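You operate a simulated robot arm through the tools that you are given. There is no shell and no other tool.

Carry out the task below with a simulated robot arm. There is one attempt and no reset: what you move stays moved.

Task
Set the pine oil to warm at the heat on its tab.
Fine: in the jar warmer, vented cover shut over it; switch on last. Where these are worked on the way, their far stop is far enough and under half their travel is too little: vented cover.

Only the result counts: the job must be done as asked and must still hold three seconds after the hand-in. Knocking over, shifting, dropping, spilling or breaking anything else fails it. A push-on lid holds only when it is set on centred and level and pressed home; a screw cap is set on level and turned clockwise until tight.

Robot
A 7-joint arm with a two-finger parallel gripper, fixed in place. Base frame: the origin is at the foot of the arm, x ahead of it, y to its left, z up; the work surface is at about z = 800. Lengths are in mm, angles in degrees, forces in N, time in s.
With the tool pointing down near the work surface it reaches from about 300 to 700 mm from the base axis. Its first joint turns from -66.0 to 66.0 degrees. Payload 1.57 kg.
The TCP is the grasp point between the finger pads, 30 mm short of the fingertips. In the tool frame z runs along the fingers and y along their closing line. Largest opening 110 mm; finger width 24, thickness 12; the body of the gripper, 48 by 112 mm, starts 78 mm behind the TCP.
Orientation is that of the tool frame in the base frame, as a unit quaternion [w, x, y, z]. With the fingers straight down and closing along the base's y, the tool's x points along the base's -x, its y along +y and its z along -z.

Tools
- The arm moves only by the tool play_rows. Its argument "motion" is a list of rows, each an object of numbers (a shift or turn left out is 0, a gripper value left out holds the last): "claw": the opening, from 0 (shut) to 1 (fully open); "tx", "ty", "tz": the shift along the tool's x, y, z in mm; "wx", "wy", "wz": the turn, a rotation vector about the tool's x, y, z in degrees. In form: [{"claw": .., "tx": .., "ty": .., "tz": .., "wx": .., "wy": .., "wz": ..}, ...]. A call has 1 to 20 rows; each row is the pose to reach, as a shift and turn from the pose commanded when the call began, along the tool's axes at that moment. Rows are played at 5 a second. More than 50 mm and 8.6 degrees between two rows, or a gripper value outside its range, and nothing of the call is played. A pose out of reach is approached as far as the arm can. The call stops where the force on the tool passes 90 N (or 10 N more than at its start, if that is more) or the arm is blocked; 0.2 s more then pass. Each finger travels about 108 mm/s and halts on what it meets, pressing with about 41 N; the grip force reading is that of the motor and also rises with nothing between the fingers. The clock runs only during rows and for 0.2 s after the last one: add rows that repeat a pose to give the fingers time. It gives the time, the measured TCP pose, the force on the tool (base axes), the opening and the grip force at its end, in the units of the frame above (readings bear some noise), with the torque about the TCP (base axes, N m) and any sound that the robot's microphone picked up.
- Cameras (640 x 400 px; columns grow to the right, rows downward): "scene" is fixed at [159.8, -391.6, 1398]; the picture's right is [0.68, -0.73, 0.00], its down [-0.48, -0.45, -0.75] and it looks along [0.55, 0.51, -0.66] (base axes); focal length 335 px, centre (320, 200). "wrist" rides on the gripper at [70, 16, -141] in the tool frame; the picture's right is [-0.23, 0.97, 0.00], its down [-0.86, -0.20, -0.48] and it looks along [-0.47, -0.11, 0.88] (tool axes); focal length 222 px, centre (320, 200). There is no depth. A picture from a camera that has moved, and an enlarged one, comes with that camera's place and axes in the base frame and with its lens. The place of the scene camera against the robot may be out by one fixed shift of up to 18 mm in any direction.
- grab_frame(camera): a new picture of that camera. The clock stands still meanwhile.
- enlarge(camera, box): a new picture of the part [left, top, right, bottom] of that camera's present view, enlarged. The clock stands still meanwhile.
- hand_in(): hands the job in; it is judged then, once.

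Places have to be worked out from the pictures, the camera data and where the tool is seen. Open the gripper and draw the arm clear of the work before you hand the job in, unless the task says otherwise.

The tools are called as name(argument=value, ...) on one line, values as JSON. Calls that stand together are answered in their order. play_rows: Moves the arm, as the interface text tells. Its arguments: {"type":"object","properties":{"motion":{"type":"array","items":{"type":"object","properties":{"claw":{"type":"number"},"tx":{"type":"number"},"ty":{"type":"number"},"tz":{"type":"number"},"wx":{"type":"number"},"wy":{"type":"number"},"wz":{"type":"number"}}}}},"required":["motion"]} The other tools are called the same way: grab_frame (camera) takes a picture; enlarge (camera, box) takes an enlarged picture of a part of a camera's view; hand_in () hands the job in.

At the start:

```text
time_s: 0.0
ee_pos: [465.9, -155.6, 1157.4]
tcp_rot: [0.0, 0.0, 1.0, 0.0]
contact_force: [0.3, 0.6, -0.8]
wrist_torque: [-0.01, 0.03, 0.01]
opening: 110.2
gripper_force: 0.1
```

scene: 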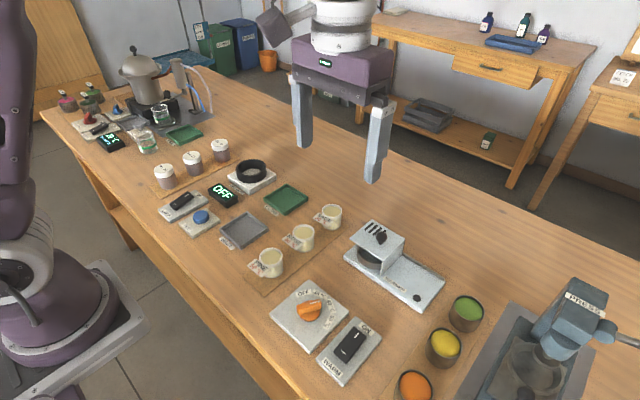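
wrist: 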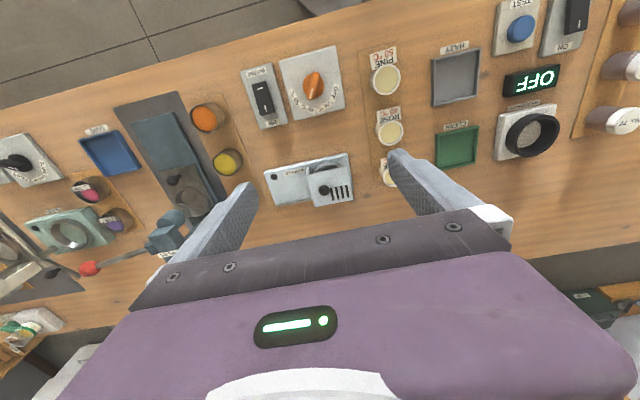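

The scene shows three cream jars with tabs, a jar warmer with a sliding vented cover, an orange dial and a black switch. I take enlarged views to read the tabs and the dial.

enlarge(camera="scene", box=[240, 190, 360, 290])

enlarge(camera="scene", box=[260, 270, 400, 390])

enlarge(camera="scene", box=[330, 200, 460, 320])

enlarge(camera="wrist", box=[240, 30, 420, 140])

enlarge(camera="wrist", box=[250, 130, 430, 230])

```text
4.00 times, centred on (300, 240) of scene
camera zoom: at [159.8, -391.6, 1398.0], right [0.68, -0.73, 0.0], down [-0.48, -0.45, -0.75], along [0.55, 0.51, -0.66], focal length 1341 px, centre (400, 40)
```

zoom: 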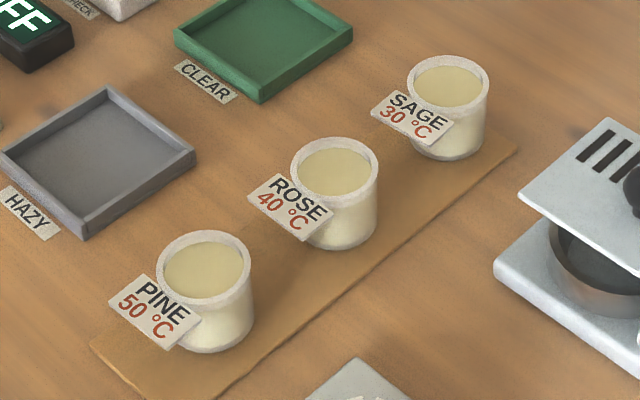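

```text
3.33 times, centred on (330, 330) of scene
camera zoom: at [159.8, -391.6, 1398.0], right [0.68, -0.73, 0.0], down [-0.48, -0.45, -0.75], along [0.55, 0.51, -0.66], focal length 1118 px, centre (287, -233)
```

zoom: 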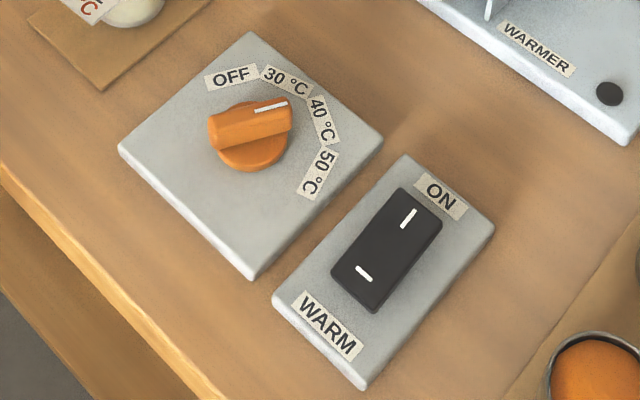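

```text
3.33 times, centred on (395, 260) of scene
camera zoom: at [159.8, -391.6, 1398.0], right [0.68, -0.73, 0.0], down [-0.48, -0.45, -0.75], along [0.55, 0.51, -0.66], focal length 1118 px, centre (70, 0)
```

zoom: 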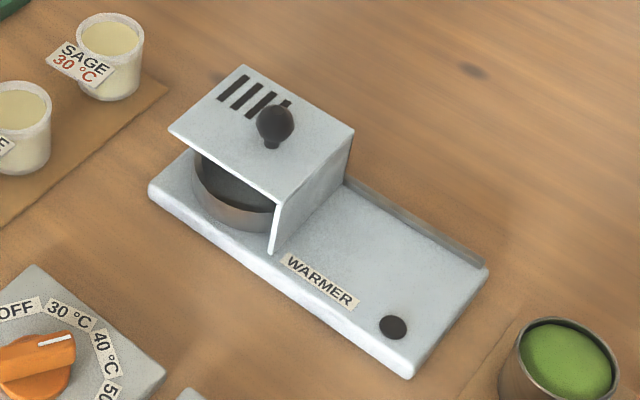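

```text
3.56 times, centred on (330, 85) of wrist
camera zoom: at [397.4, -139.2, 1297.5], right [0.23, 0.97, 0.0], down [0.86, -0.2, 0.48], along [0.47, -0.11, -0.88], focal length 790 px, centre (284, 609)
```

zoom: 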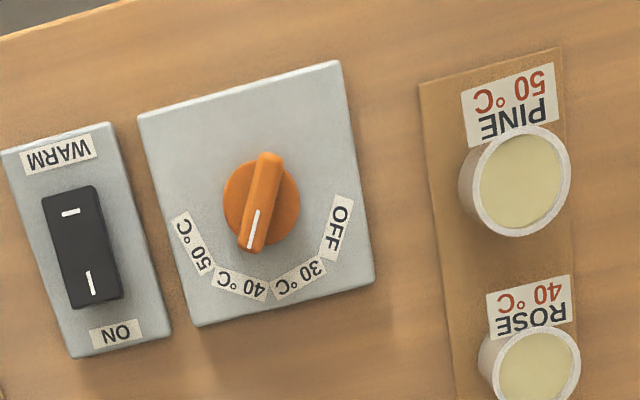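

```text
3.56 times, centred on (340, 180) of wrist
camera zoom: at [397.4, -139.2, 1297.5], right [0.23, 0.97, 0.0], down [0.86, -0.2, 0.48], along [0.47, -0.11, -0.88], focal length 790 px, centre (249, 271)
```

zoom: 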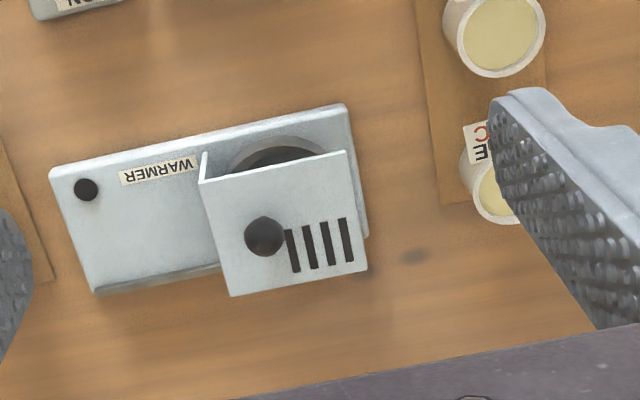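

The PINE tab reads 50 °C, and the vented cover sits over the warmer well on a slide running along the base's y. I move lower above the warmer for a closer look.

play_rows(motion=[{"tx": -8, "ty": -5, "tz": 32, "claw": 1}, {"tx": -16, "ty": -9, "tz": 64}, {"tx": -24, "ty": -14, "tz": 96}, {"tx": -32, "ty": -18, "tz": 128}, {"tx": -39, "ty": -22, "tz": 157}, {"tx": -39, "ty": -22, "tz": 157}])

grab_frame(camera="wrist")

grab_frame(camera="scene")

```text
time_s: 1.4
ee_pos: [504.9, -177.7, 1000.7]
tcp_rot: [-0.001, 0.0, 1.0, -0.001]
contact_force: [-0.2, -0.2, -0.2]
wrist_torque: [0.0, 0.03, 0.02]
opening: 109.9
gripper_force: 0.0
```

```text
taken
camera wrist: at [437.1, -161.0, 1142.3], right [0.23, 0.97, 0.0], down [0.86, -0.2, 0.48], along [0.47, -0.11, -0.88], focal length 222 px, centre (320, 200)
```

wrist: 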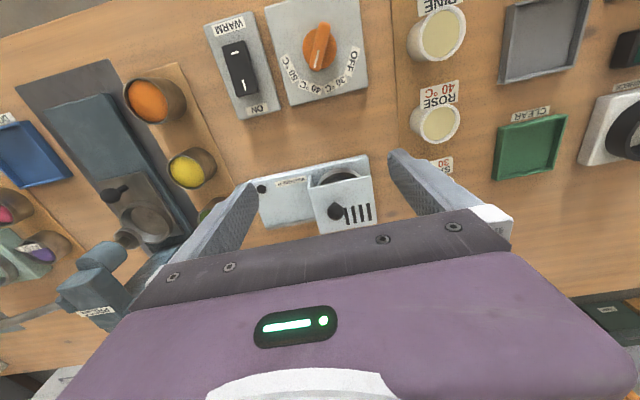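

```text
taken
```

scene: 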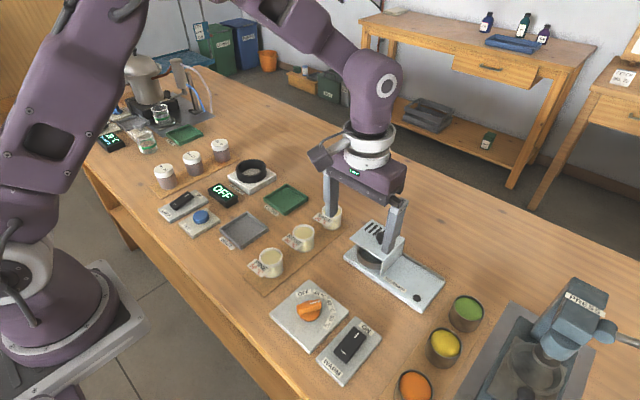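

I enlarge the warmer and dial in this closer wrist view.

enlarge(camera="wrist", box=[240, 140, 400, 240])

enlarge(camera="wrist", box=[200, 0, 380, 112])

enlarge(camera="wrist", box=[380, 0, 500, 160])

```text
4.00 times, centred on (320, 190) of wrist
camera zoom: at [437.1, -161.0, 1142.3], right [0.23, 0.97, 0.0], down [0.86, -0.2, 0.48], along [0.47, -0.11, -0.88], focal length 888 px, centre (320, 240)
```

zoom: 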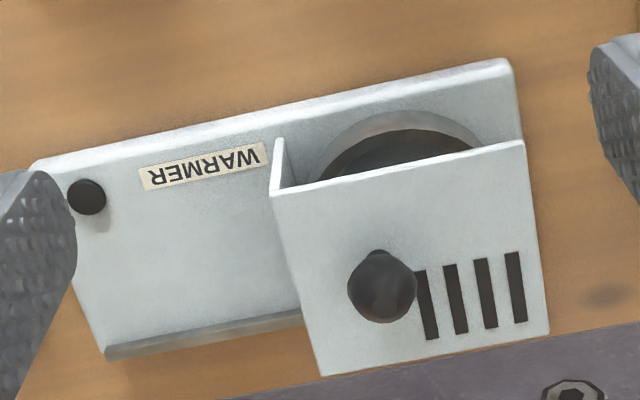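

```text
3.56 times, centred on (290, 56) of wrist
camera zoom: at [437.1, -161.0, 1142.3], right [0.23, 0.97, 0.0], down [0.86, -0.2, 0.48], along [0.47, -0.11, -0.88], focal length 790 px, centre (427, 712)
```

zoom: 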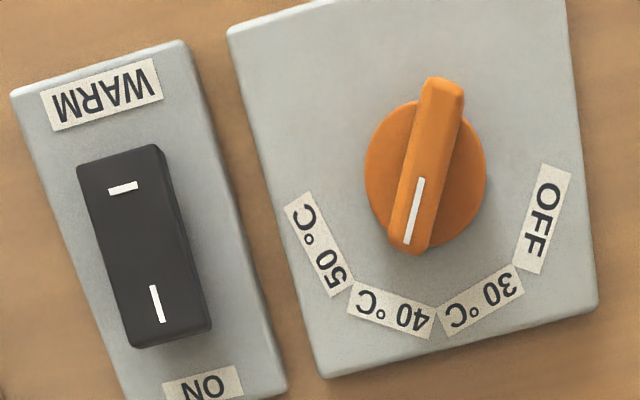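

```text
2.50 times, centred on (440, 80) of wrist
camera zoom: at [437.1, -161.0, 1142.3], right [0.23, 0.97, 0.0], down [0.86, -0.2, 0.48], along [0.47, -0.11, -0.88], focal length 555 px, centre (20, 500)
```

zoom: 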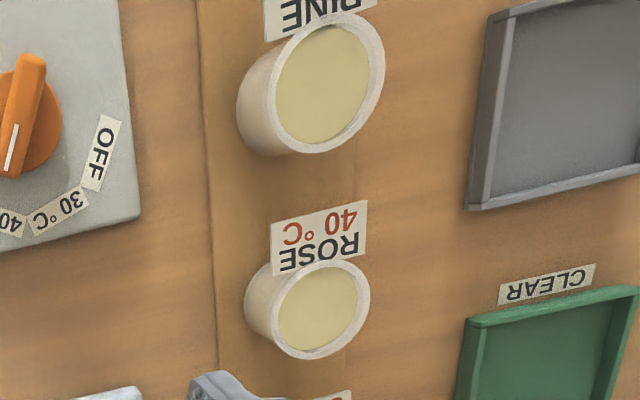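

Triangulating the two wrist views puts the cover's ball knob at about (599, -176, 880) and the cover plate near z 860. I move above the knob with the fingers partly closed and check before lowering.

play_rows(motion=[{"tx": -24, "ty": 0, "tz": 10, "claw": 0.8}, {"tx": -48, "ty": 0.5, "tz": 25, "claw": 0.6}, {"tx": -72, "ty": 1, "tz": 40, "claw": 0.5}, {"tx": -94, "ty": 1.3, "tz": 60, "claw": 0.5}, {"tx": -94, "ty": 1.3, "tz": 60, "claw": 0.5}])

grab_frame(camera="wrist")

enlarge(camera="scene", box=[310, 180, 450, 310])

```text
time_s: 2.6
ee_pos: [597.7, -175.6, 941.2]
tcp_rot: [0.0, 0.0, 1.0, 0.0]
contact_force: [-1.1, -0.1, 0.3]
wrist_torque: [0.0, 0.01, -0.03]
opening: 55.1
gripper_force: 0.0
```

```text
taken
camera wrist: at [530.8, -159.6, 1081.0], right [0.23, 0.97, 0.0], down [0.86, -0.2, 0.48], along [0.47, -0.11, -0.88], focal length 222 px, centre (320, 200)
```

wrist: 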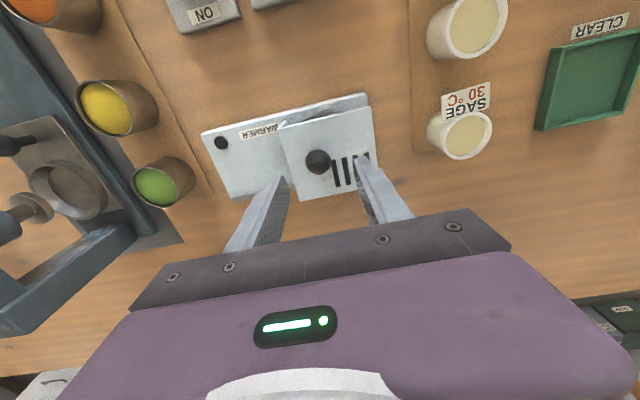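

```text
3.08 times, centred on (380, 245) of scene
camera zoom: at [159.8, -391.6, 1398.0], right [0.68, -0.73, 0.0], down [-0.48, -0.45, -0.75], along [0.55, 0.51, -0.66], focal length 1032 px, centre (135, 62)
```

zoom: 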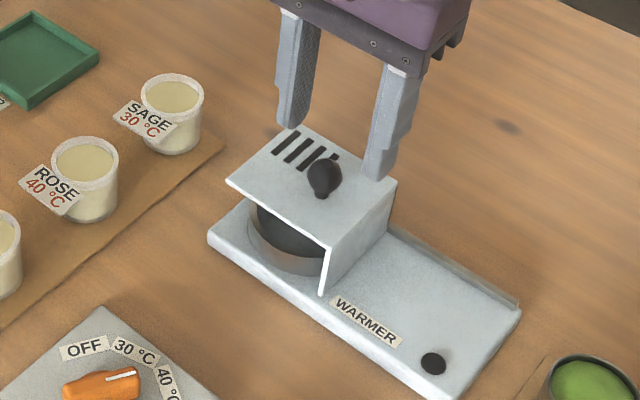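

The ball knob sits between the fingers, slightly nearer the robot than the TCP, so it's well placed. I lower 42 mm watching for contact, then close on the knob.

play_rows(motion=[{"tx": 1, "ty": -1, "tz": 15, "claw": 0.5}, {"tx": 1, "ty": -1, "tz": 30}, {"tx": 1, "ty": -1, "tz": 42}, {"tx": 1, "ty": -1, "tz": 42}])

enlarge(camera="scene", box=[310, 180, 450, 310])

enlarge(camera="wrist", box=[200, 90, 440, 240])

```text
time_s: 3.6
ee_pos: [598.7, -178.5, 899.6]
tcp_rot: [0.0, 0.0, 1.0, 0.0]
contact_force: [-4.8, -0.3, 17.2]
wrist_torque: [0.59, 0.23, 0.08]
opening: 55.2
gripper_force: 0.3
```

```text
3.08 times, centred on (380, 245) of scene
camera zoom: at [159.4, -391.5, 1398.1], right [0.68, -0.73, 0.0], down [-0.48, -0.45, -0.75], along [0.55, 0.51, -0.66], focal length 1032 px, centre (135, 62)
```

zoom: 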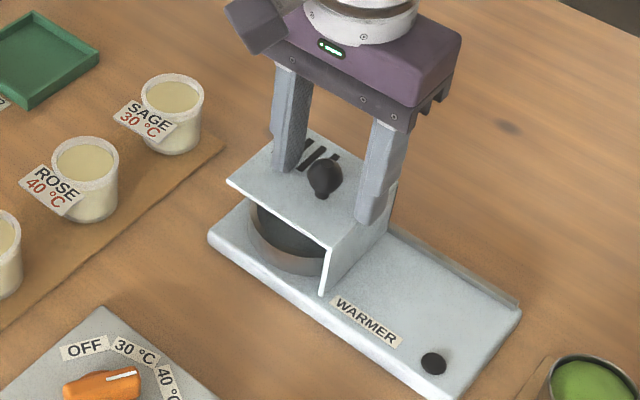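

```text
2.67 times, centred on (320, 165) of wrist
camera zoom: at [529.2, -160.7, 1040.6], right [0.23, 0.97, 0.0], down [0.85, -0.2, 0.48], along [0.47, -0.11, -0.88], focal length 592 px, centre (320, 293)
```

zoom: 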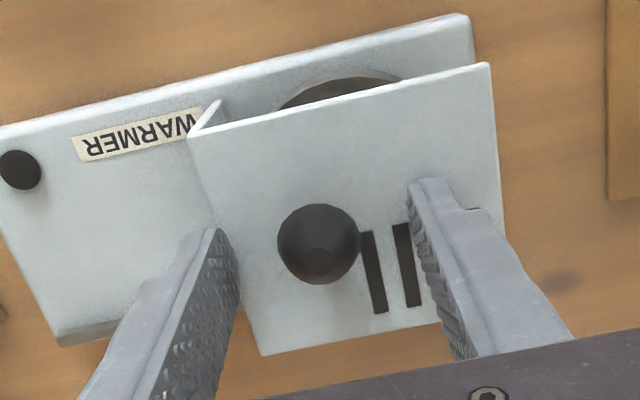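

A reading of 17 N upward means the fingertips have touched the cover plate, so its top is near z 869. I raise 4 mm and then close on the knob.

play_rows(motion=[{"tz": -4, "tx": 2}, {"tz": -4, "tx": 2}, {"tz": -4, "tx": 2, "claw": 0.3}, {"tz": -4, "tx": 2, "claw": 0.15}, {"tz": -4, "tx": 2, "claw": 0.1}, {"tz": -4, "tx": 2, "claw": 0.1}])

enlarge(camera="wrist", box=[200, 90, 440, 240])

```text
time_s: 5.0
ee_pos: [595.5, -177.9, 901.6]
tcp_rot: [-0.001, -0.001, 1.0, 0.0]
contact_force: [-2.3, 2.5, -3.6]
wrist_torque: [0.03, -0.08, -0.03]
opening: 23.2
gripper_force: 35.4
```

```text
2.67 times, centred on (320, 165) of wrist
camera zoom: at [527.5, -160.9, 1043.1], right [0.23, 0.97, 0.0], down [0.86, -0.2, 0.48], along [0.47, -0.11, -0.88], focal length 592 px, centre (320, 293)
```

zoom: 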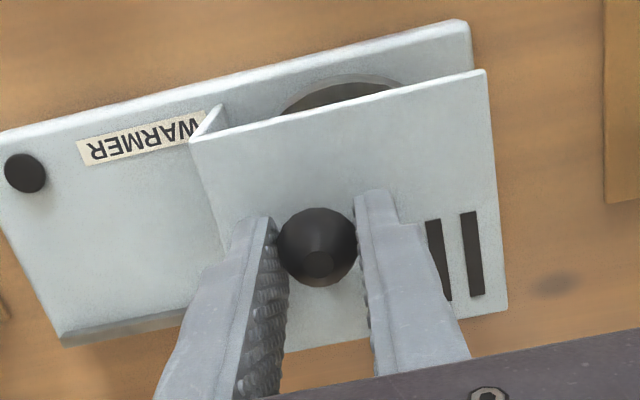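

The knob is held at a 23 mm opening. I slide the cover toward -y in small steps.

play_rows(motion=[{"ty": -4, "claw": 0.1}, {"ty": -8}, {"ty": -12}, {"ty": -16}, {"ty": -20}, {"ty": -24}, {"ty": -28}, {"ty": -28}])

enlarge(camera="scene", box=[310, 180, 450, 310])

```text
time_s: 6.8
ee_pos: [596.3, -206.3, 902.9]
tcp_rot: [0.001, 0.0, 1.0, 0.0]
contact_force: [-10.7, 1.3, 18.1]
wrist_torque: [0.01, 0.59, 0.01]
opening: 23.3
gripper_force: 35.2
```

```text
3.08 times, centred on (380, 245) of scene
camera zoom: at [159.2, -391.5, 1398.1], right [0.68, -0.73, 0.0], down [-0.48, -0.45, -0.75], along [0.55, 0.51, -0.66], focal length 1032 px, centre (135, 62)
```

zoom: 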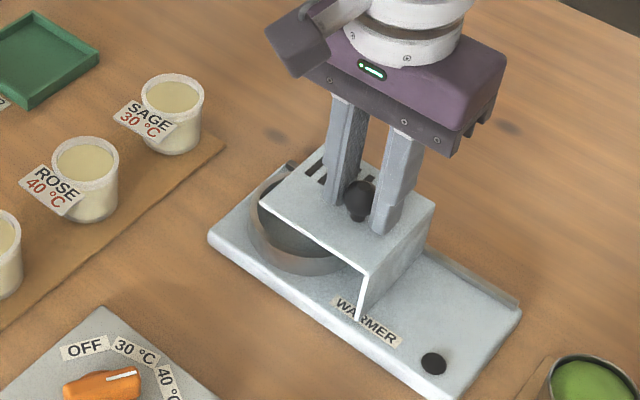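

The cover slides with the knob. I continue toward the post stop, raising 1 mm to relieve the vertical load.

play_rows(motion=[{"ty": -5, "tz": -1}, {"ty": -10, "tz": -1}, {"ty": -15, "tz": -1}, {"ty": -20, "tz": -1}, {"ty": -25, "tz": -1}, {"ty": -30, "tz": -1}, {"ty": -35, "tz": -1}, {"ty": -40, "tz": -1}, {"ty": -40, "tz": -1}])

enlarge(camera="scene", box=[310, 180, 450, 310])

```text
time_s: 8.8
ee_pos: [595.3, -245.4, 902.2]
tcp_rot: [0.0, 0.001, 1.0, 0.0]
contact_force: [6.9, -0.1, -17.0]
wrist_torque: [0.03, -0.17, 0.05]
opening: 23.4
gripper_force: 35.7
```

```text
3.08 times, centred on (380, 245) of scene
camera zoom: at [160.3, -391.7, 1397.9], right [0.68, -0.73, 0.0], down [-0.48, -0.45, -0.75], along [0.55, 0.51, -0.66], focal length 1032 px, centre (135, 62)
```

zoom: 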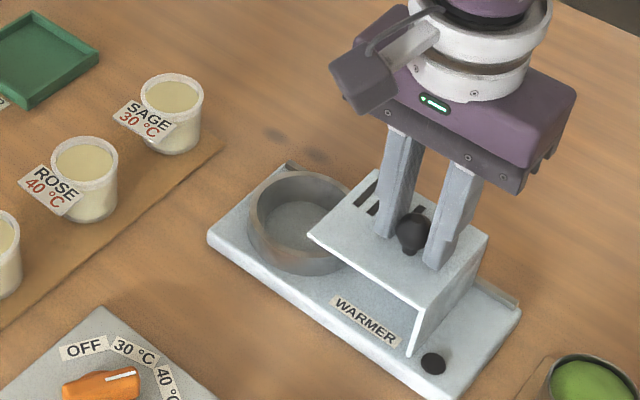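

The wall is close to the post. I continue in small steps until it meets the stop.

play_rows(motion=[{"ty": -3, "tz": 0.5}, {"ty": -6, "tz": 0.5}, {"ty": -9, "tz": 0.5}, {"ty": -12, "tz": 0.5}, {"ty": -14, "tz": 0.5}, {"ty": -16, "tz": 0.5}, {"ty": -18, "tz": 0.5}, {"ty": -18, "tz": 0.5}])

enlarge(camera="scene", box=[310, 180, 450, 310])

```text
time_s: 10.6
ee_pos: [596.4, -265.3, 901.6]
tcp_rot: [0.0, 0.001, 1.0, -0.001]
contact_force: [0.6, 0.2, -0.1]
wrist_torque: [-0.05, 0.28, 0.07]
opening: 23.2
gripper_force: 35.9
```

```text
3.08 times, centred on (380, 245) of scene
camera zoom: at [159.8, -391.6, 1398.0], right [0.68, -0.73, 0.0], down [-0.48, -0.45, -0.75], along [0.55, 0.51, -0.66], focal length 1032 px, centre (135, 62)
```

zoom: 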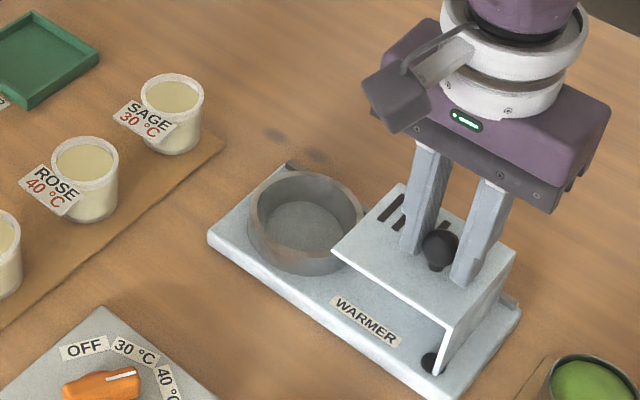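

No stop force yet, so the dark dot is likely just a lamp. I continue gently until the stop is felt.

play_rows(motion=[{"ty": -2}, {"ty": -4}, {"ty": -6}, {"ty": -8}, {"ty": -10}, {"ty": -10}])

enlarge(camera="scene", box=[310, 180, 450, 310])

```text
time_s: 12.0
ee_pos: [595.9, -274.6, 903.2]
tcp_rot: [0.001, 0.0, 1.0, -0.001]
contact_force: [-2.5, -0.4, 13.0]
wrist_torque: [-0.02, 0.41, -0.02]
opening: 23.3
gripper_force: 35.3
```

```text
3.08 times, centred on (380, 245) of scene
camera zoom: at [159.5, -391.5, 1398.1], right [0.68, -0.73, 0.0], down [-0.48, -0.45, -0.75], along [0.55, 0.51, -0.66], focal length 1032 px, centre (135, 62)
```

zoom: 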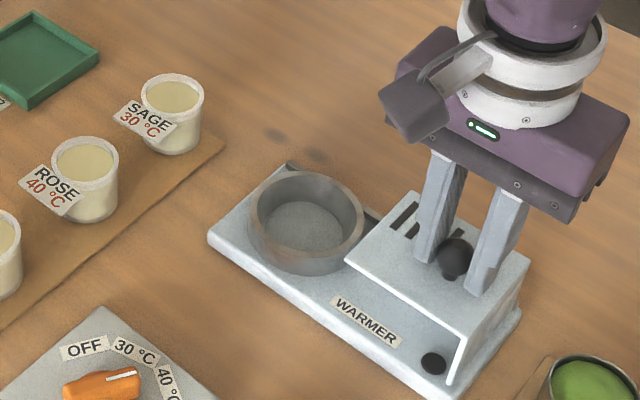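

The wall has passed the dot and still there's no stop. I continue a little further.

play_rows(motion=[{"ty": -2}, {"ty": -4}, {"ty": -6}, {"ty": -8}, {"ty": -8}])

enlarge(camera="scene", box=[310, 180, 450, 310])

```text
time_s: 13.2
ee_pos: [596.8, -276.4, 901.6]
tcp_rot: [0.001, -0.001, 1.0, 0.006]
contact_force: [-9.1, 51.4, 16.4]
wrist_torque: [0.84, 0.47, 0.02]
opening: 23.4
gripper_force: 35.9
```

```text
3.08 times, centred on (380, 245) of scene
camera zoom: at [159.3, -390.2, 1398.5], right [0.68, -0.73, 0.0], down [-0.48, -0.45, -0.75], along [0.55, 0.51, -0.66], focal length 1032 px, centre (135, 62)
```

zoom: 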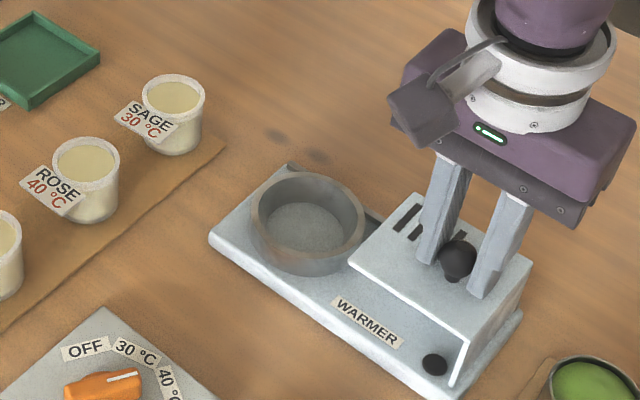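

There's 51 N in +y at y = -276, so the cover is at its far stop. I ease the push off, open the fingers and rise.

play_rows(motion=[{"ty": 3}, {"ty": 5.5}, {"ty": 5.5, "claw": 0.3}, {"ty": 5.5, "claw": 0.4}, {"ty": 5.5, "tz": -15}, {"ty": 5.5, "tz": -40}, {"ty": 5.5, "tz": -80, "tx": 20}, {"ty": 20, "tz": -120, "tx": 60}, {"ty": 50, "tz": -130, "tx": 90, "claw": 1}, {"ty": 80, "tz": -130, "tx": 90}, {"ty": 80, "tz": -130, "tx": 90}])

grab_frame(camera="wrist")

grab_frame(camera="scene")

```text
refused: row 8 steps farther than a row can; nothing moved
```

```text
taken
camera wrist: at [527.5, -260.6, 1043.1], right [0.23, 0.97, 0.01], down [0.86, -0.2, 0.48], along [0.47, -0.1, -0.88], focal length 222 px, centre (320, 200)
```

wrist: 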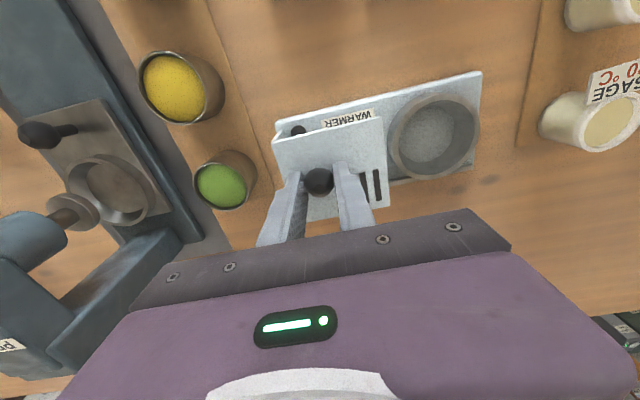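

```text
taken
```

scene: 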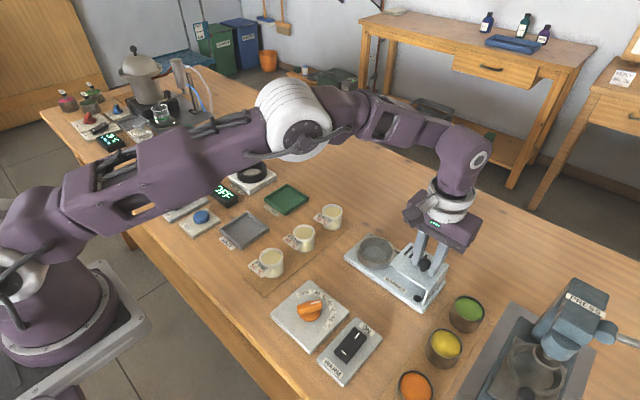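

One row stepped too far, so I repeat the release and withdrawal with smaller steps.

play_rows(motion=[{"ty": 3}, {"ty": 5.5}, {"ty": 5.5, "claw": 0.3}, {"ty": 5.5, "claw": 0.4}, {"ty": 5.5, "tz": -15}, {"ty": 5.5, "tz": -40}, {"ty": 5.5, "tz": -75, "tx": 20}, {"ty": 20, "tz": -100, "tx": 50}, {"ty": 50, "tz": -110, "tx": 80}, {"ty": 85, "tz": -115, "tx": 100, "claw": 0.8}, {"ty": 115, "tz": -115, "tx": 120, "claw": 1}, {"ty": 115, "tz": -115, "tx": 120}])

grab_frame(camera="wrist")

grab_frame(camera="scene")

```text
time_s: 15.8
ee_pos: [474.1, -166.5, 1017.2]
tcp_rot: [0.0, 0.0, 1.0, 0.0]
contact_force: [0.2, 0.0, 0.2]
wrist_torque: [0.01, -0.02, 0.01]
opening: 110.1
gripper_force: 0.0
```

```text
taken
camera wrist: at [405.6, -148.8, 1158.8], right [0.23, 0.97, 0.0], down [0.85, -0.2, 0.48], along [0.47, -0.11, -0.88], focal length 222 px, centre (320, 200)
```

wrist: 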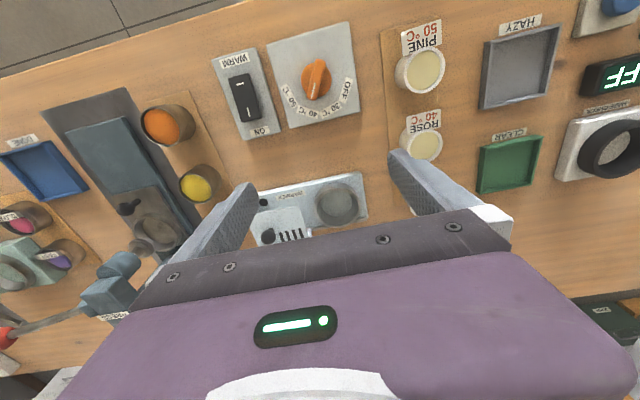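

```text
taken
```

scene: 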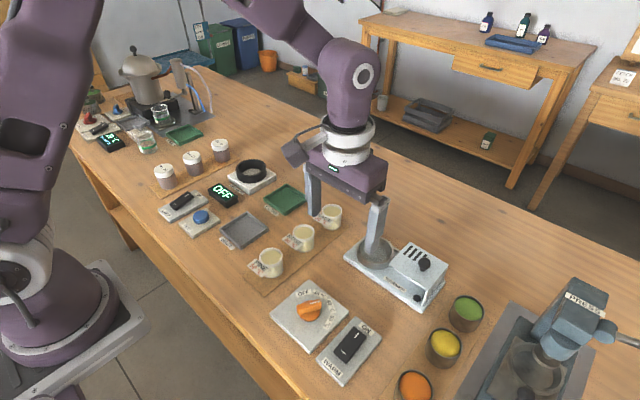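

enlarge(camera="wrist", box=[240, 160, 400, 260])

enlarge(camera="wrist", box=[360, 10, 488, 90])

enlarge(camera="wrist", box=[200, 20, 376, 140])

```text
4.00 times, centred on (320, 210) of wrist
camera zoom: at [405.6, -148.8, 1158.8], right [0.23, 0.97, 0.0], down [0.85, -0.2, 0.48], along [0.47, -0.11, -0.88], focal length 888 px, centre (320, 160)
```

zoom: 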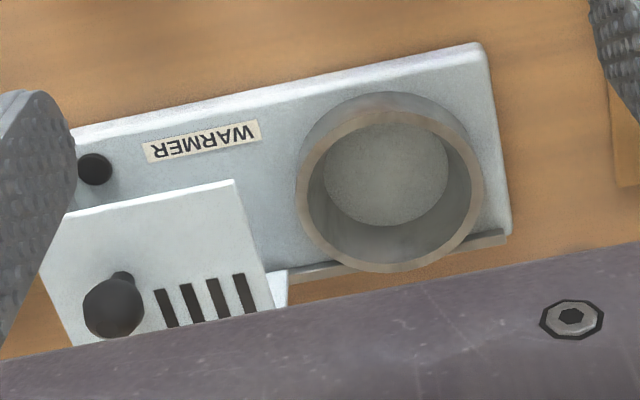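

```text
5.00 times, centred on (424, 50) of wrist
camera zoom: at [405.6, -148.8, 1158.8], right [0.23, 0.97, 0.0], down [0.85, -0.2, 0.48], along [0.47, -0.11, -0.88], focal length 1111 px, centre (-200, 950)
```

zoom: 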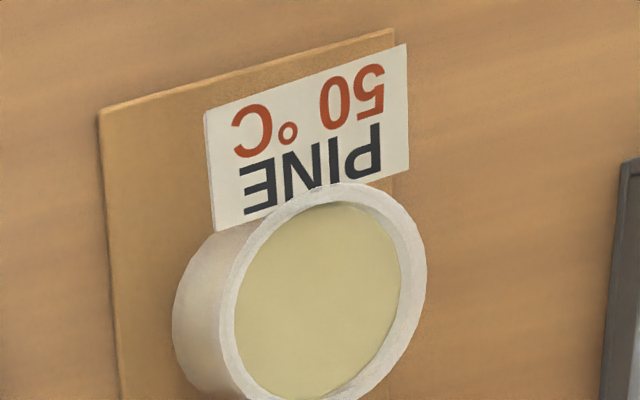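

```text
3.33 times, centred on (288, 80) of wrist
camera zoom: at [405.6, -148.8, 1158.8], right [0.23, 0.97, 0.0], down [0.85, -0.2, 0.48], along [0.47, -0.11, -0.88], focal length 740 px, centre (427, 600)
```

zoom: 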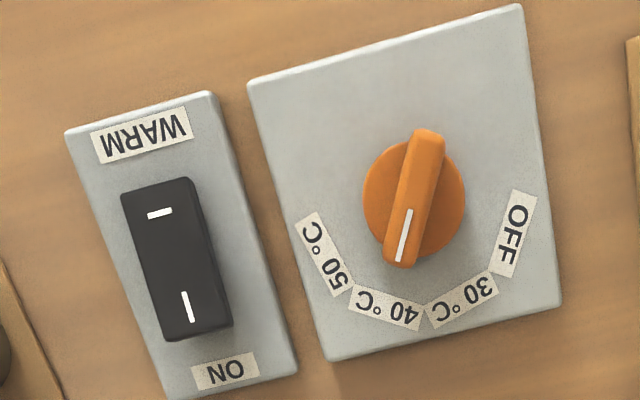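

From the views, the dial axis is near (405, -153), its handle top near z 838, and its pointer is at 40 °C, with 50 °C 45° clockwise from it. I move above the dial for a close check.

play_rows(motion=[{"tx": 17, "ty": 3, "tz": 15, "claw": 0.8}, {"tx": 35, "ty": 7, "tz": 35, "claw": 0.6}, {"tx": 52, "ty": 10, "tz": 58, "claw": 0.5}, {"tx": 68.6, "ty": 13, "tz": 85, "claw": 0.5}, {"tx": 68.6, "ty": 13, "tz": 85, "claw": 0.5}])

grab_frame(camera="wrist")

enlarge(camera="wrist", box=[240, 90, 400, 200])

enlarge(camera="scene", box=[240, 240, 400, 390])

```text
time_s: 17.0
ee_pos: [409.1, -152.8, 931.2]
tcp_rot: [0.0, 0.0, 1.0, 0.0]
contact_force: [0.3, 0.0, -1.0]
wrist_torque: [0.03, 0.01, 0.03]
opening: 55.2
gripper_force: 0.0
```

```text
taken
camera wrist: at [339.8, -136.2, 1072.6], right [0.23, 0.97, 0.0], down [0.85, -0.2, 0.48], along [0.47, -0.11, -0.88], focal length 222 px, centre (320, 200)
```

wrist: 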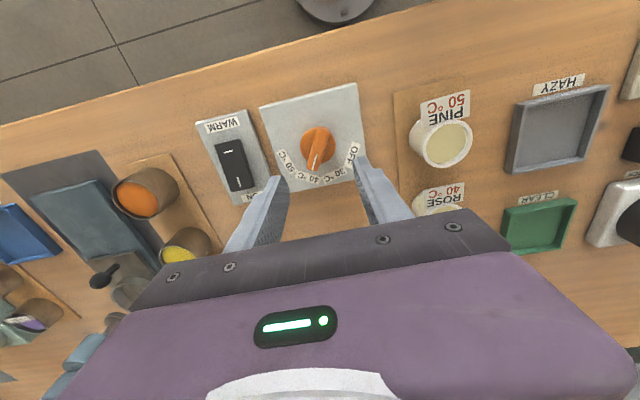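

```text
3.64 times, centred on (320, 145) of wrist
camera zoom: at [339.8, -136.2, 1072.6], right [0.23, 0.97, 0.0], down [0.85, -0.2, 0.48], along [0.47, -0.11, -0.88], focal length 808 px, centre (320, 400)
```

zoom: 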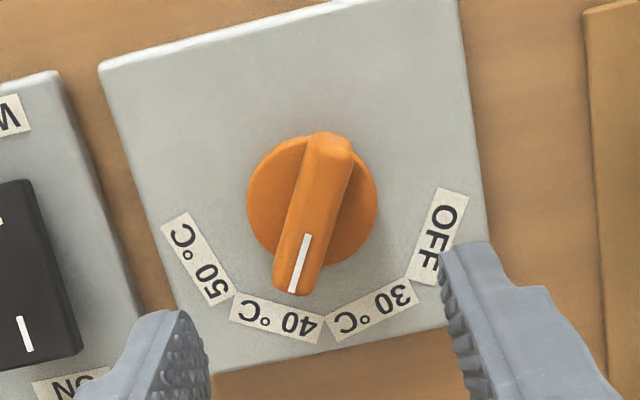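

```text
2.67 times, centred on (320, 315) of scene
camera zoom: at [159.8, -391.6, 1398.0], right [0.68, -0.73, 0.0], down [-0.48, -0.45, -0.75], along [0.55, 0.51, -0.66], focal length 894 px, centre (320, -107)
```

zoom: 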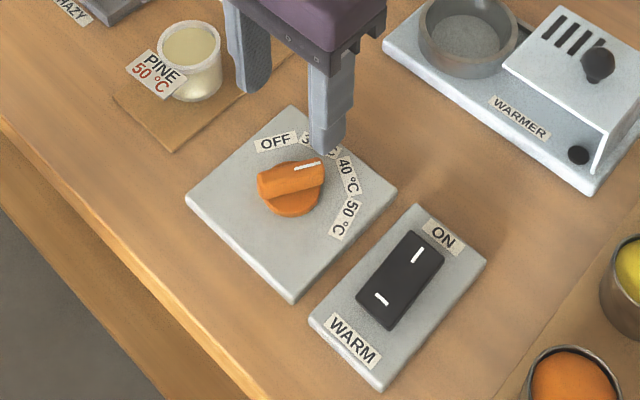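

The handle centre refines to about (404, -153.5). I turn the gripper 30° clockwise so it closes across the handle, then descend around it.

play_rows(motion=[{"tx": 2, "ty": -0.3, "wz": 7.5}, {"tx": 4.4, "ty": -0.6, "wz": 15}, {"tx": 4.4, "ty": -0.6, "wz": 22.5}, {"tx": 4.4, "ty": -0.6, "wz": 30}, {"tx": 4.4, "ty": -0.6, "wz": 30, "tz": 25}, {"tx": 4.4, "ty": -0.6, "wz": 30, "tz": 45}, {"tx": 4.4, "ty": -0.6, "wz": 30, "tz": 58}, {"tx": 4.4, "ty": -0.6, "wz": 30, "tz": 58}])

grab_frame(camera="wrist")

enlarge(camera="scene", box=[240, 240, 400, 390])

```text
time_s: 18.8
ee_pos: [402.1, -154.4, 874.8]
tcp_rot: [0.0, 0.259, 0.966, 0.0]
contact_force: [-0.3, 0.1, 0.1]
wrist_torque: [0.03, 0.01, 0.02]
opening: 55.1
gripper_force: 0.0
```

```text
taken
camera wrist: at [351.7, -104.8, 1014.9], right [0.68, 0.73, 0.0], down [0.64, -0.6, 0.48], along [0.35, -0.33, -0.88], focal length 222 px, centre (320, 200)
```

wrist: 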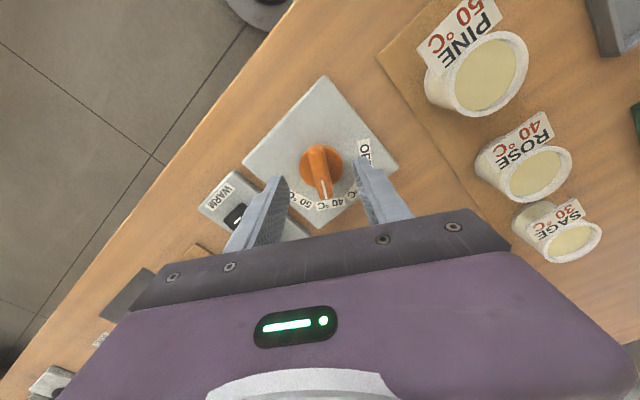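

```text
2.67 times, centred on (320, 315) of scene
camera zoom: at [159.8, -391.6, 1398.0], right [0.68, -0.73, 0.0], down [-0.48, -0.45, -0.75], along [0.55, 0.51, -0.66], focal length 894 px, centre (320, -107)
```

zoom: 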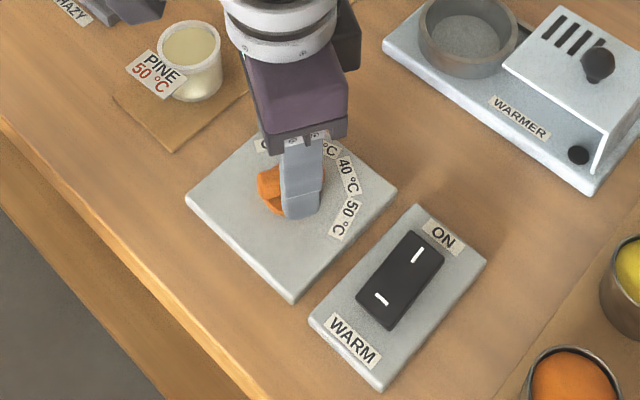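

I enlarge the wrist view to check the handle's alignment with the fingers before closing.

enlarge(camera="wrist", box=[240, 120, 400, 220])

```text
4.00 times, centred on (320, 170) of wrist
camera zoom: at [351.7, -104.8, 1014.9], right [0.68, 0.73, 0.0], down [0.64, -0.6, 0.48], along [0.35, -0.33, -0.88], focal length 888 px, centre (320, 320)
```

zoom: 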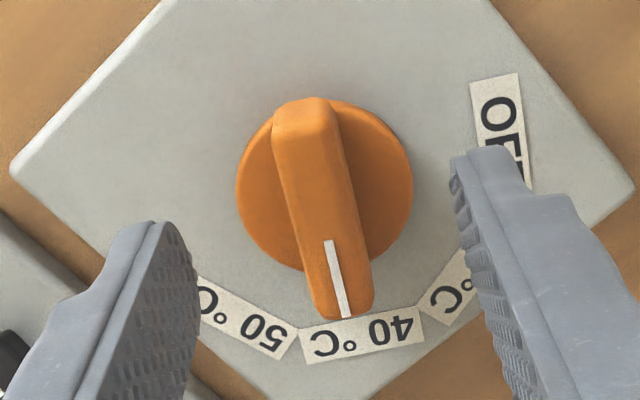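

The pointer lies at -29.7°, square to the fingers, and the TCP is centred on it. I descend the rest and close on the handle.

play_rows(motion=[{"tz": 7}, {"tz": 13}, {"tz": 18}, {"tz": 18}])

enlarge(camera="wrist", box=[240, 120, 400, 220])

enlarge(camera="scene", box=[270, 270, 370, 350])

```text
time_s: 19.8
ee_pos: [402.5, -154.6, 857.1]
tcp_rot: [0.0, 0.259, 0.966, 0.0]
contact_force: [0.3, -0.1, 0.7]
wrist_torque: [0.04, -0.02, 0.03]
opening: 54.7
gripper_force: 0.0
```

```text
4.00 times, centred on (320, 170) of wrist
camera zoom: at [352.1, -105.1, 997.6], right [0.68, 0.73, 0.0], down [0.64, -0.6, 0.48], along [0.35, -0.33, -0.88], focal length 888 px, centre (320, 320)
```

zoom: 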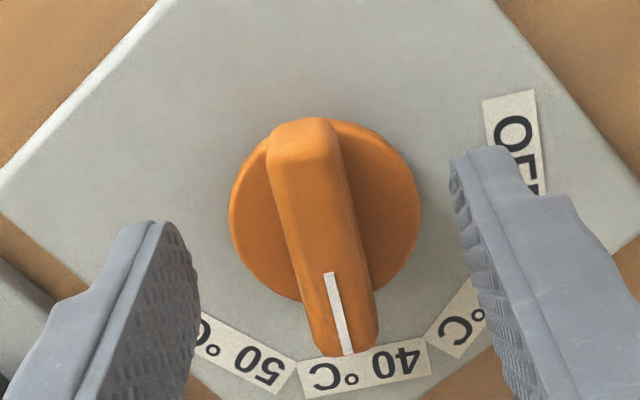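

```text
5.00 times, centred on (320, 310) of scene
camera zoom: at [159.8, -391.6, 1398.0], right [0.68, -0.73, 0.0], down [-0.48, -0.45, -0.75], along [0.55, 0.51, -0.66], focal length 1676 px, centre (320, -350)
```

zoom: 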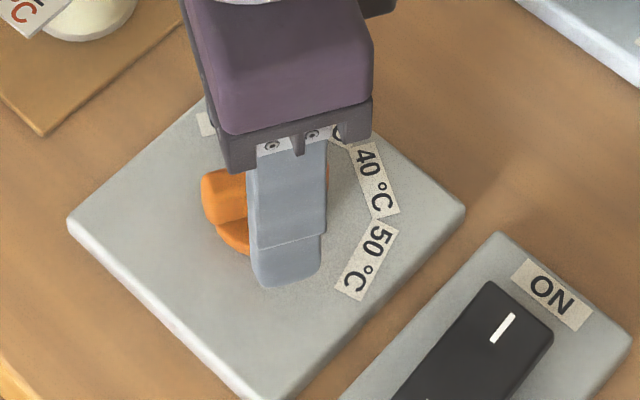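

No contact at this depth and the handle is between the pads. I close on it.

play_rows(motion=[{"claw": 0.3}, {"claw": 0.15}, {"claw": 0.05}, {"claw": 0.02}, {"claw": 0.02}])

```text
time_s: 21.0
ee_pos: [404.0, -153.4, 857.2]
tcp_rot: [0.0, 0.259, 0.966, -0.001]
contact_force: [4.6, 9.2, -0.5]
wrist_torque: [0.17, -0.15, 0.02]
opening: 13.8
gripper_force: 30.3
```

The handle is held at a 13.8 mm opening with about 10 N of side load. I shift slightly to centre, then turn 45° clockwise.

play_rows(motion=[{"ty": 0.8, "claw": 0.02}, {"ty": 0.8, "wz": 5}, {"ty": 0.8, "wz": 10}, {"ty": 0.8, "wz": 15}, {"ty": 0.8, "wz": 20}, {"ty": 0.8, "wz": 25}, {"ty": 0.8, "wz": 30}, {"ty": 0.8, "wz": 35}, {"ty": 0.8, "wz": 40}, {"ty": 0.8, "wz": 45}, {"ty": 0.8, "wz": 45}])

enlarge(camera="wrist", box=[240, 120, 400, 220])

enlarge(camera="scene", box=[270, 270, 370, 350])

```text
time_s: 23.4
ee_pos: [405.6, -154.3, 856.4]
tcp_rot: [0.0, 0.609, 0.793, 0.001]
contact_force: [17.8, 12.2, 10.4]
wrist_torque: [-0.41, -0.56, 0.05]
opening: 13.9
gripper_force: 30.6
```

```text
4.00 times, centred on (320, 170) of wrist
camera zoom: at [403.2, -81.2, 997.1], right [1.0, 0.03, 0.0], down [0.03, -0.88, 0.48], along [0.02, -0.48, -0.88], focal length 888 px, centre (320, 320)
```

zoom: 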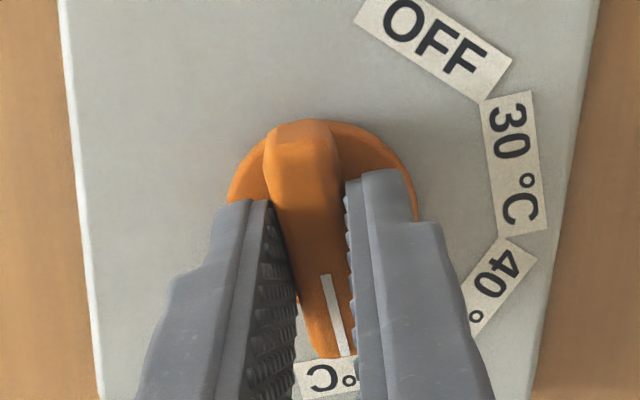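

```text
5.00 times, centred on (320, 310) of scene
camera zoom: at [160.1, -391.3, 1398.1], right [0.68, -0.73, 0.0], down [-0.48, -0.45, -0.75], along [0.55, 0.51, -0.66], focal length 1676 px, centre (320, -350)
```

zoom: 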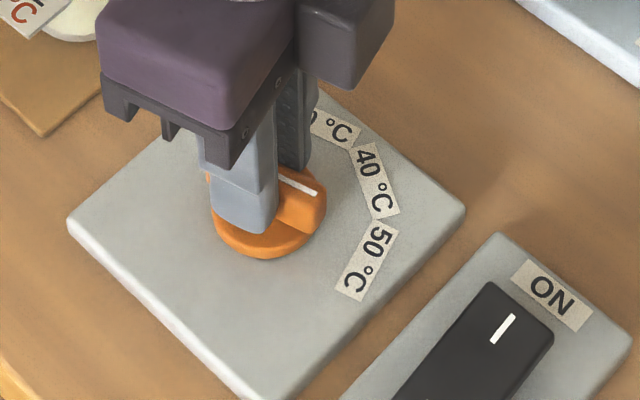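

The pointer now points at the 50 °C label and the gripper has turned to 75°. I open the fingers, rise and check.

play_rows(motion=[{"claw": 0.15}, {"claw": 0.35}, {"claw": 0.5}, {"tz": -20}, {"tz": -50}, {"tz": -80}, {"tz": -80}])

enlarge(camera="wrist", box=[240, 90, 400, 200])

enlarge(camera="scene", box=[260, 260, 400, 390])

```text
time_s: 25.0
ee_pos: [403.5, -152.3, 937.8]
tcp_rot: [0.0, 0.609, 0.793, 0.0]
contact_force: [0.3, 0.6, -1.0]
wrist_torque: [0.02, 0.01, 0.01]
opening: 54.9
gripper_force: 0.0
```

```text
3.64 times, centred on (320, 145) of wrist
camera zoom: at [401.7, -79.7, 1078.3], right [1.0, 0.03, 0.0], down [0.03, -0.88, 0.48], along [0.02, -0.48, -0.88], focal length 808 px, centre (320, 400)
```

zoom: 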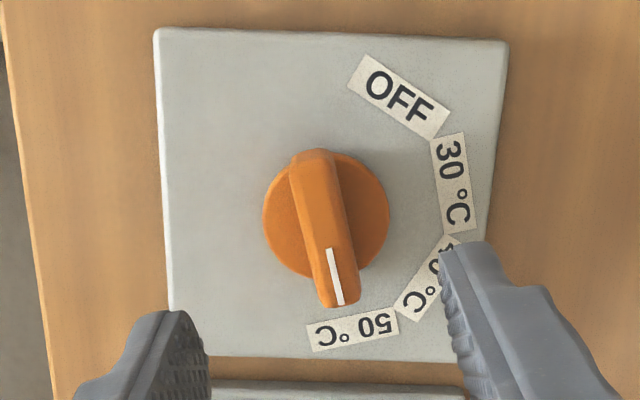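

```text
3.08 times, centred on (330, 325) of scene
camera zoom: at [159.8, -391.6, 1398.0], right [0.68, -0.73, 0.0], down [-0.48, -0.45, -0.75], along [0.55, 0.51, -0.66], focal length 1032 px, centre (289, -185)
```

zoom: 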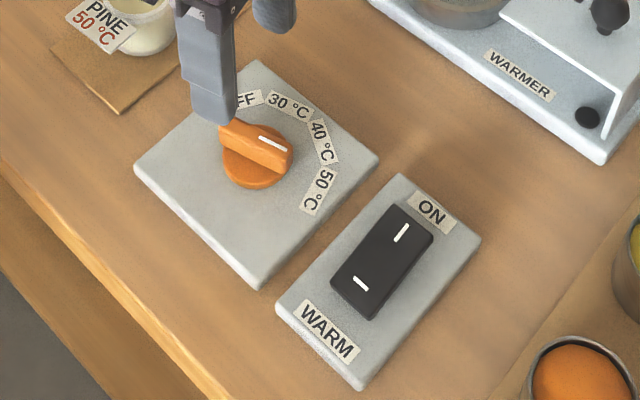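

The pointer measures -75.4°, dead on the 50 °C label. I turn the gripper back to straight while moving above the PINE jar.

play_rows(motion=[{"tx": 11.7, "ty": 5.4, "tz": -20, "wz": -7.5, "claw": 0.7}, {"tx": 23.4, "ty": 10.7, "tz": -20, "wz": -15}, {"tx": 35.1, "ty": 16.1, "tz": -20, "wz": -22.5}, {"tx": 46.8, "ty": 21.5, "tz": -20, "wz": -30}, {"tx": 58.6, "ty": 26.9, "tz": -20, "wz": -37.5}, {"tx": 70.3, "ty": 32.2, "tz": -20, "wz": -45}, {"tx": 82, "ty": 37.6, "tz": -20, "wz": -52.5}, {"tx": 93.7, "ty": 43, "tz": -20, "wz": -60}, {"tx": 105.4, "ty": 48.3, "tz": -20, "wz": -67.5}, {"tx": 117.1, "ty": 53.7, "tz": -20, "wz": -75}, {"tx": 117.1, "ty": 53.7, "tz": -20, "wz": -75}])

grab_frame(camera="wrist")

enlarge(camera="wrist", box=[240, 90, 400, 200])

grab_frame(camera="scene")

```text
time_s: 27.4
ee_pos: [425.1, -27.4, 957.4]
tcp_rot: [0.0, -0.001, 1.0, 0.0]
contact_force: [0.4, -0.6, 0.6]
wrist_torque: [-0.05, 0.02, 0.01]
opening: 76.9
gripper_force: 0.0
```

```text
taken
camera wrist: at [356.4, -10.1, 1097.2], right [0.23, 0.97, 0.0], down [0.86, -0.2, 0.48], along [0.47, -0.11, -0.88], focal length 222 px, centre (320, 200)
```

wrist: 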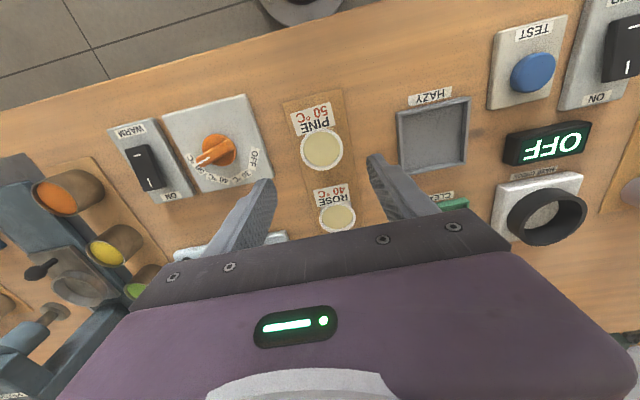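

```text
3.64 times, centred on (320, 145) of wrist
camera zoom: at [356.4, -10.1, 1097.2], right [0.23, 0.97, 0.0], down [0.86, -0.2, 0.48], along [0.47, -0.11, -0.88], focal length 808 px, centre (320, 400)
```

zoom: 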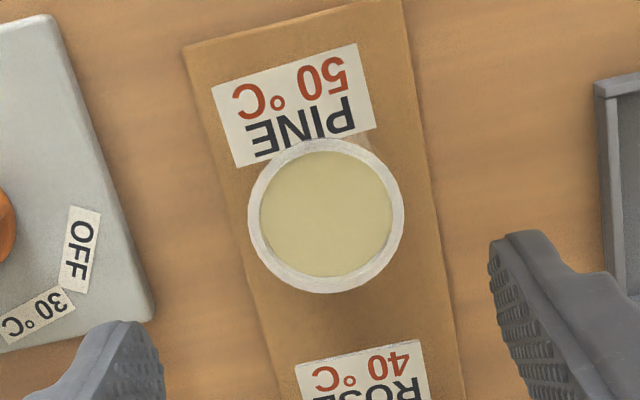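

```text
taken
```

scene: 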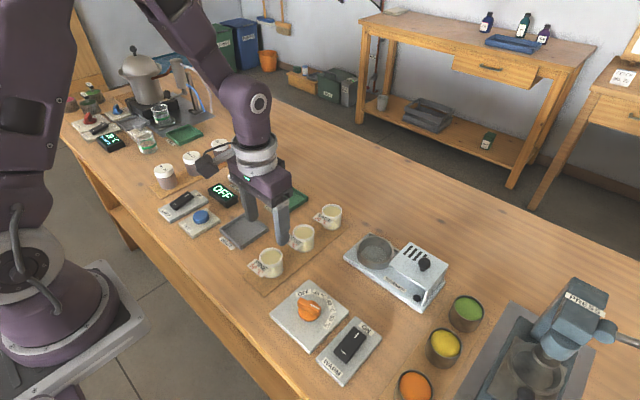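

The PINE jar's rim centre works out at about (424, -24), about 48 mm across with its top near z 852. I centre over it and lower so the tips reach around mid-height.

play_rows(motion=[{"tx": 0.5, "ty": 2.5, "tz": 25, "claw": 0.7}, {"tx": 0.5, "ty": 2.5, "tz": 50}, {"tx": 0.5, "ty": 2.5, "tz": 72}, {"tx": 0.5, "ty": 2.5, "tz": 85}, {"tx": 0.5, "ty": 2.5, "tz": 85}])

enlarge(camera="wrist", box=[220, 110, 420, 235])

enlarge(camera="scene", box=[220, 190, 350, 300])

```text
time_s: 28.6
ee_pos: [425.8, -24.1, 871.3]
tcp_rot: [0.0, 0.0, 1.0, 0.0]
contact_force: [-0.7, 0.1, -0.6]
wrist_torque: [0.04, 0.03, 0.0]
opening: 77.1
gripper_force: 0.1
```

```text
3.20 times, centred on (320, 172) of wrist
camera zoom: at [356.5, -7.5, 1011.6], right [0.23, 0.97, 0.0], down [0.85, -0.2, 0.48], along [0.47, -0.11, -0.88], focal length 711 px, centre (320, 288)
```

zoom: 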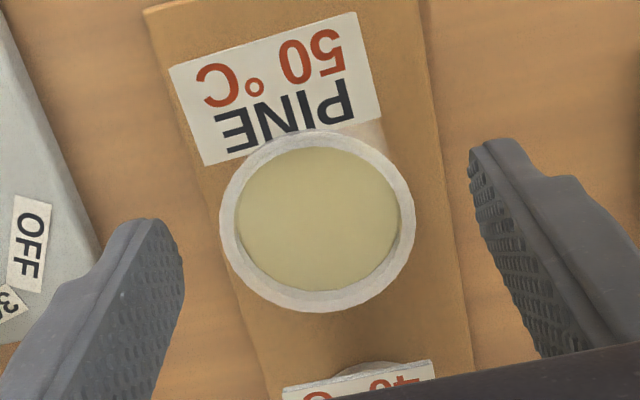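

```text
3.64 times, centred on (285, 245) of scene
camera zoom: at [159.8, -391.6, 1398.0], right [0.68, -0.73, 0.0], down [-0.48, -0.45, -0.75], along [0.55, 0.51, -0.66], focal length 1219 px, centre (447, 36)
```

zoom: 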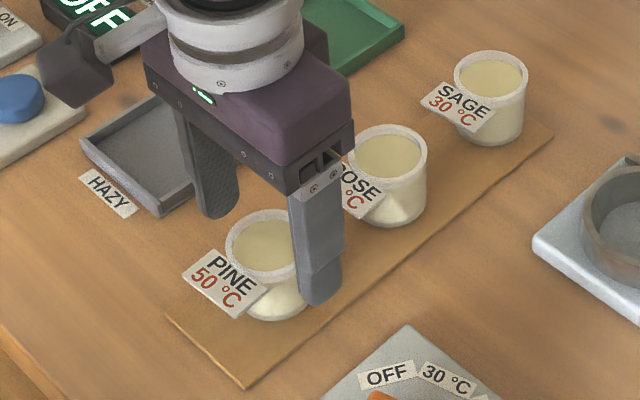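

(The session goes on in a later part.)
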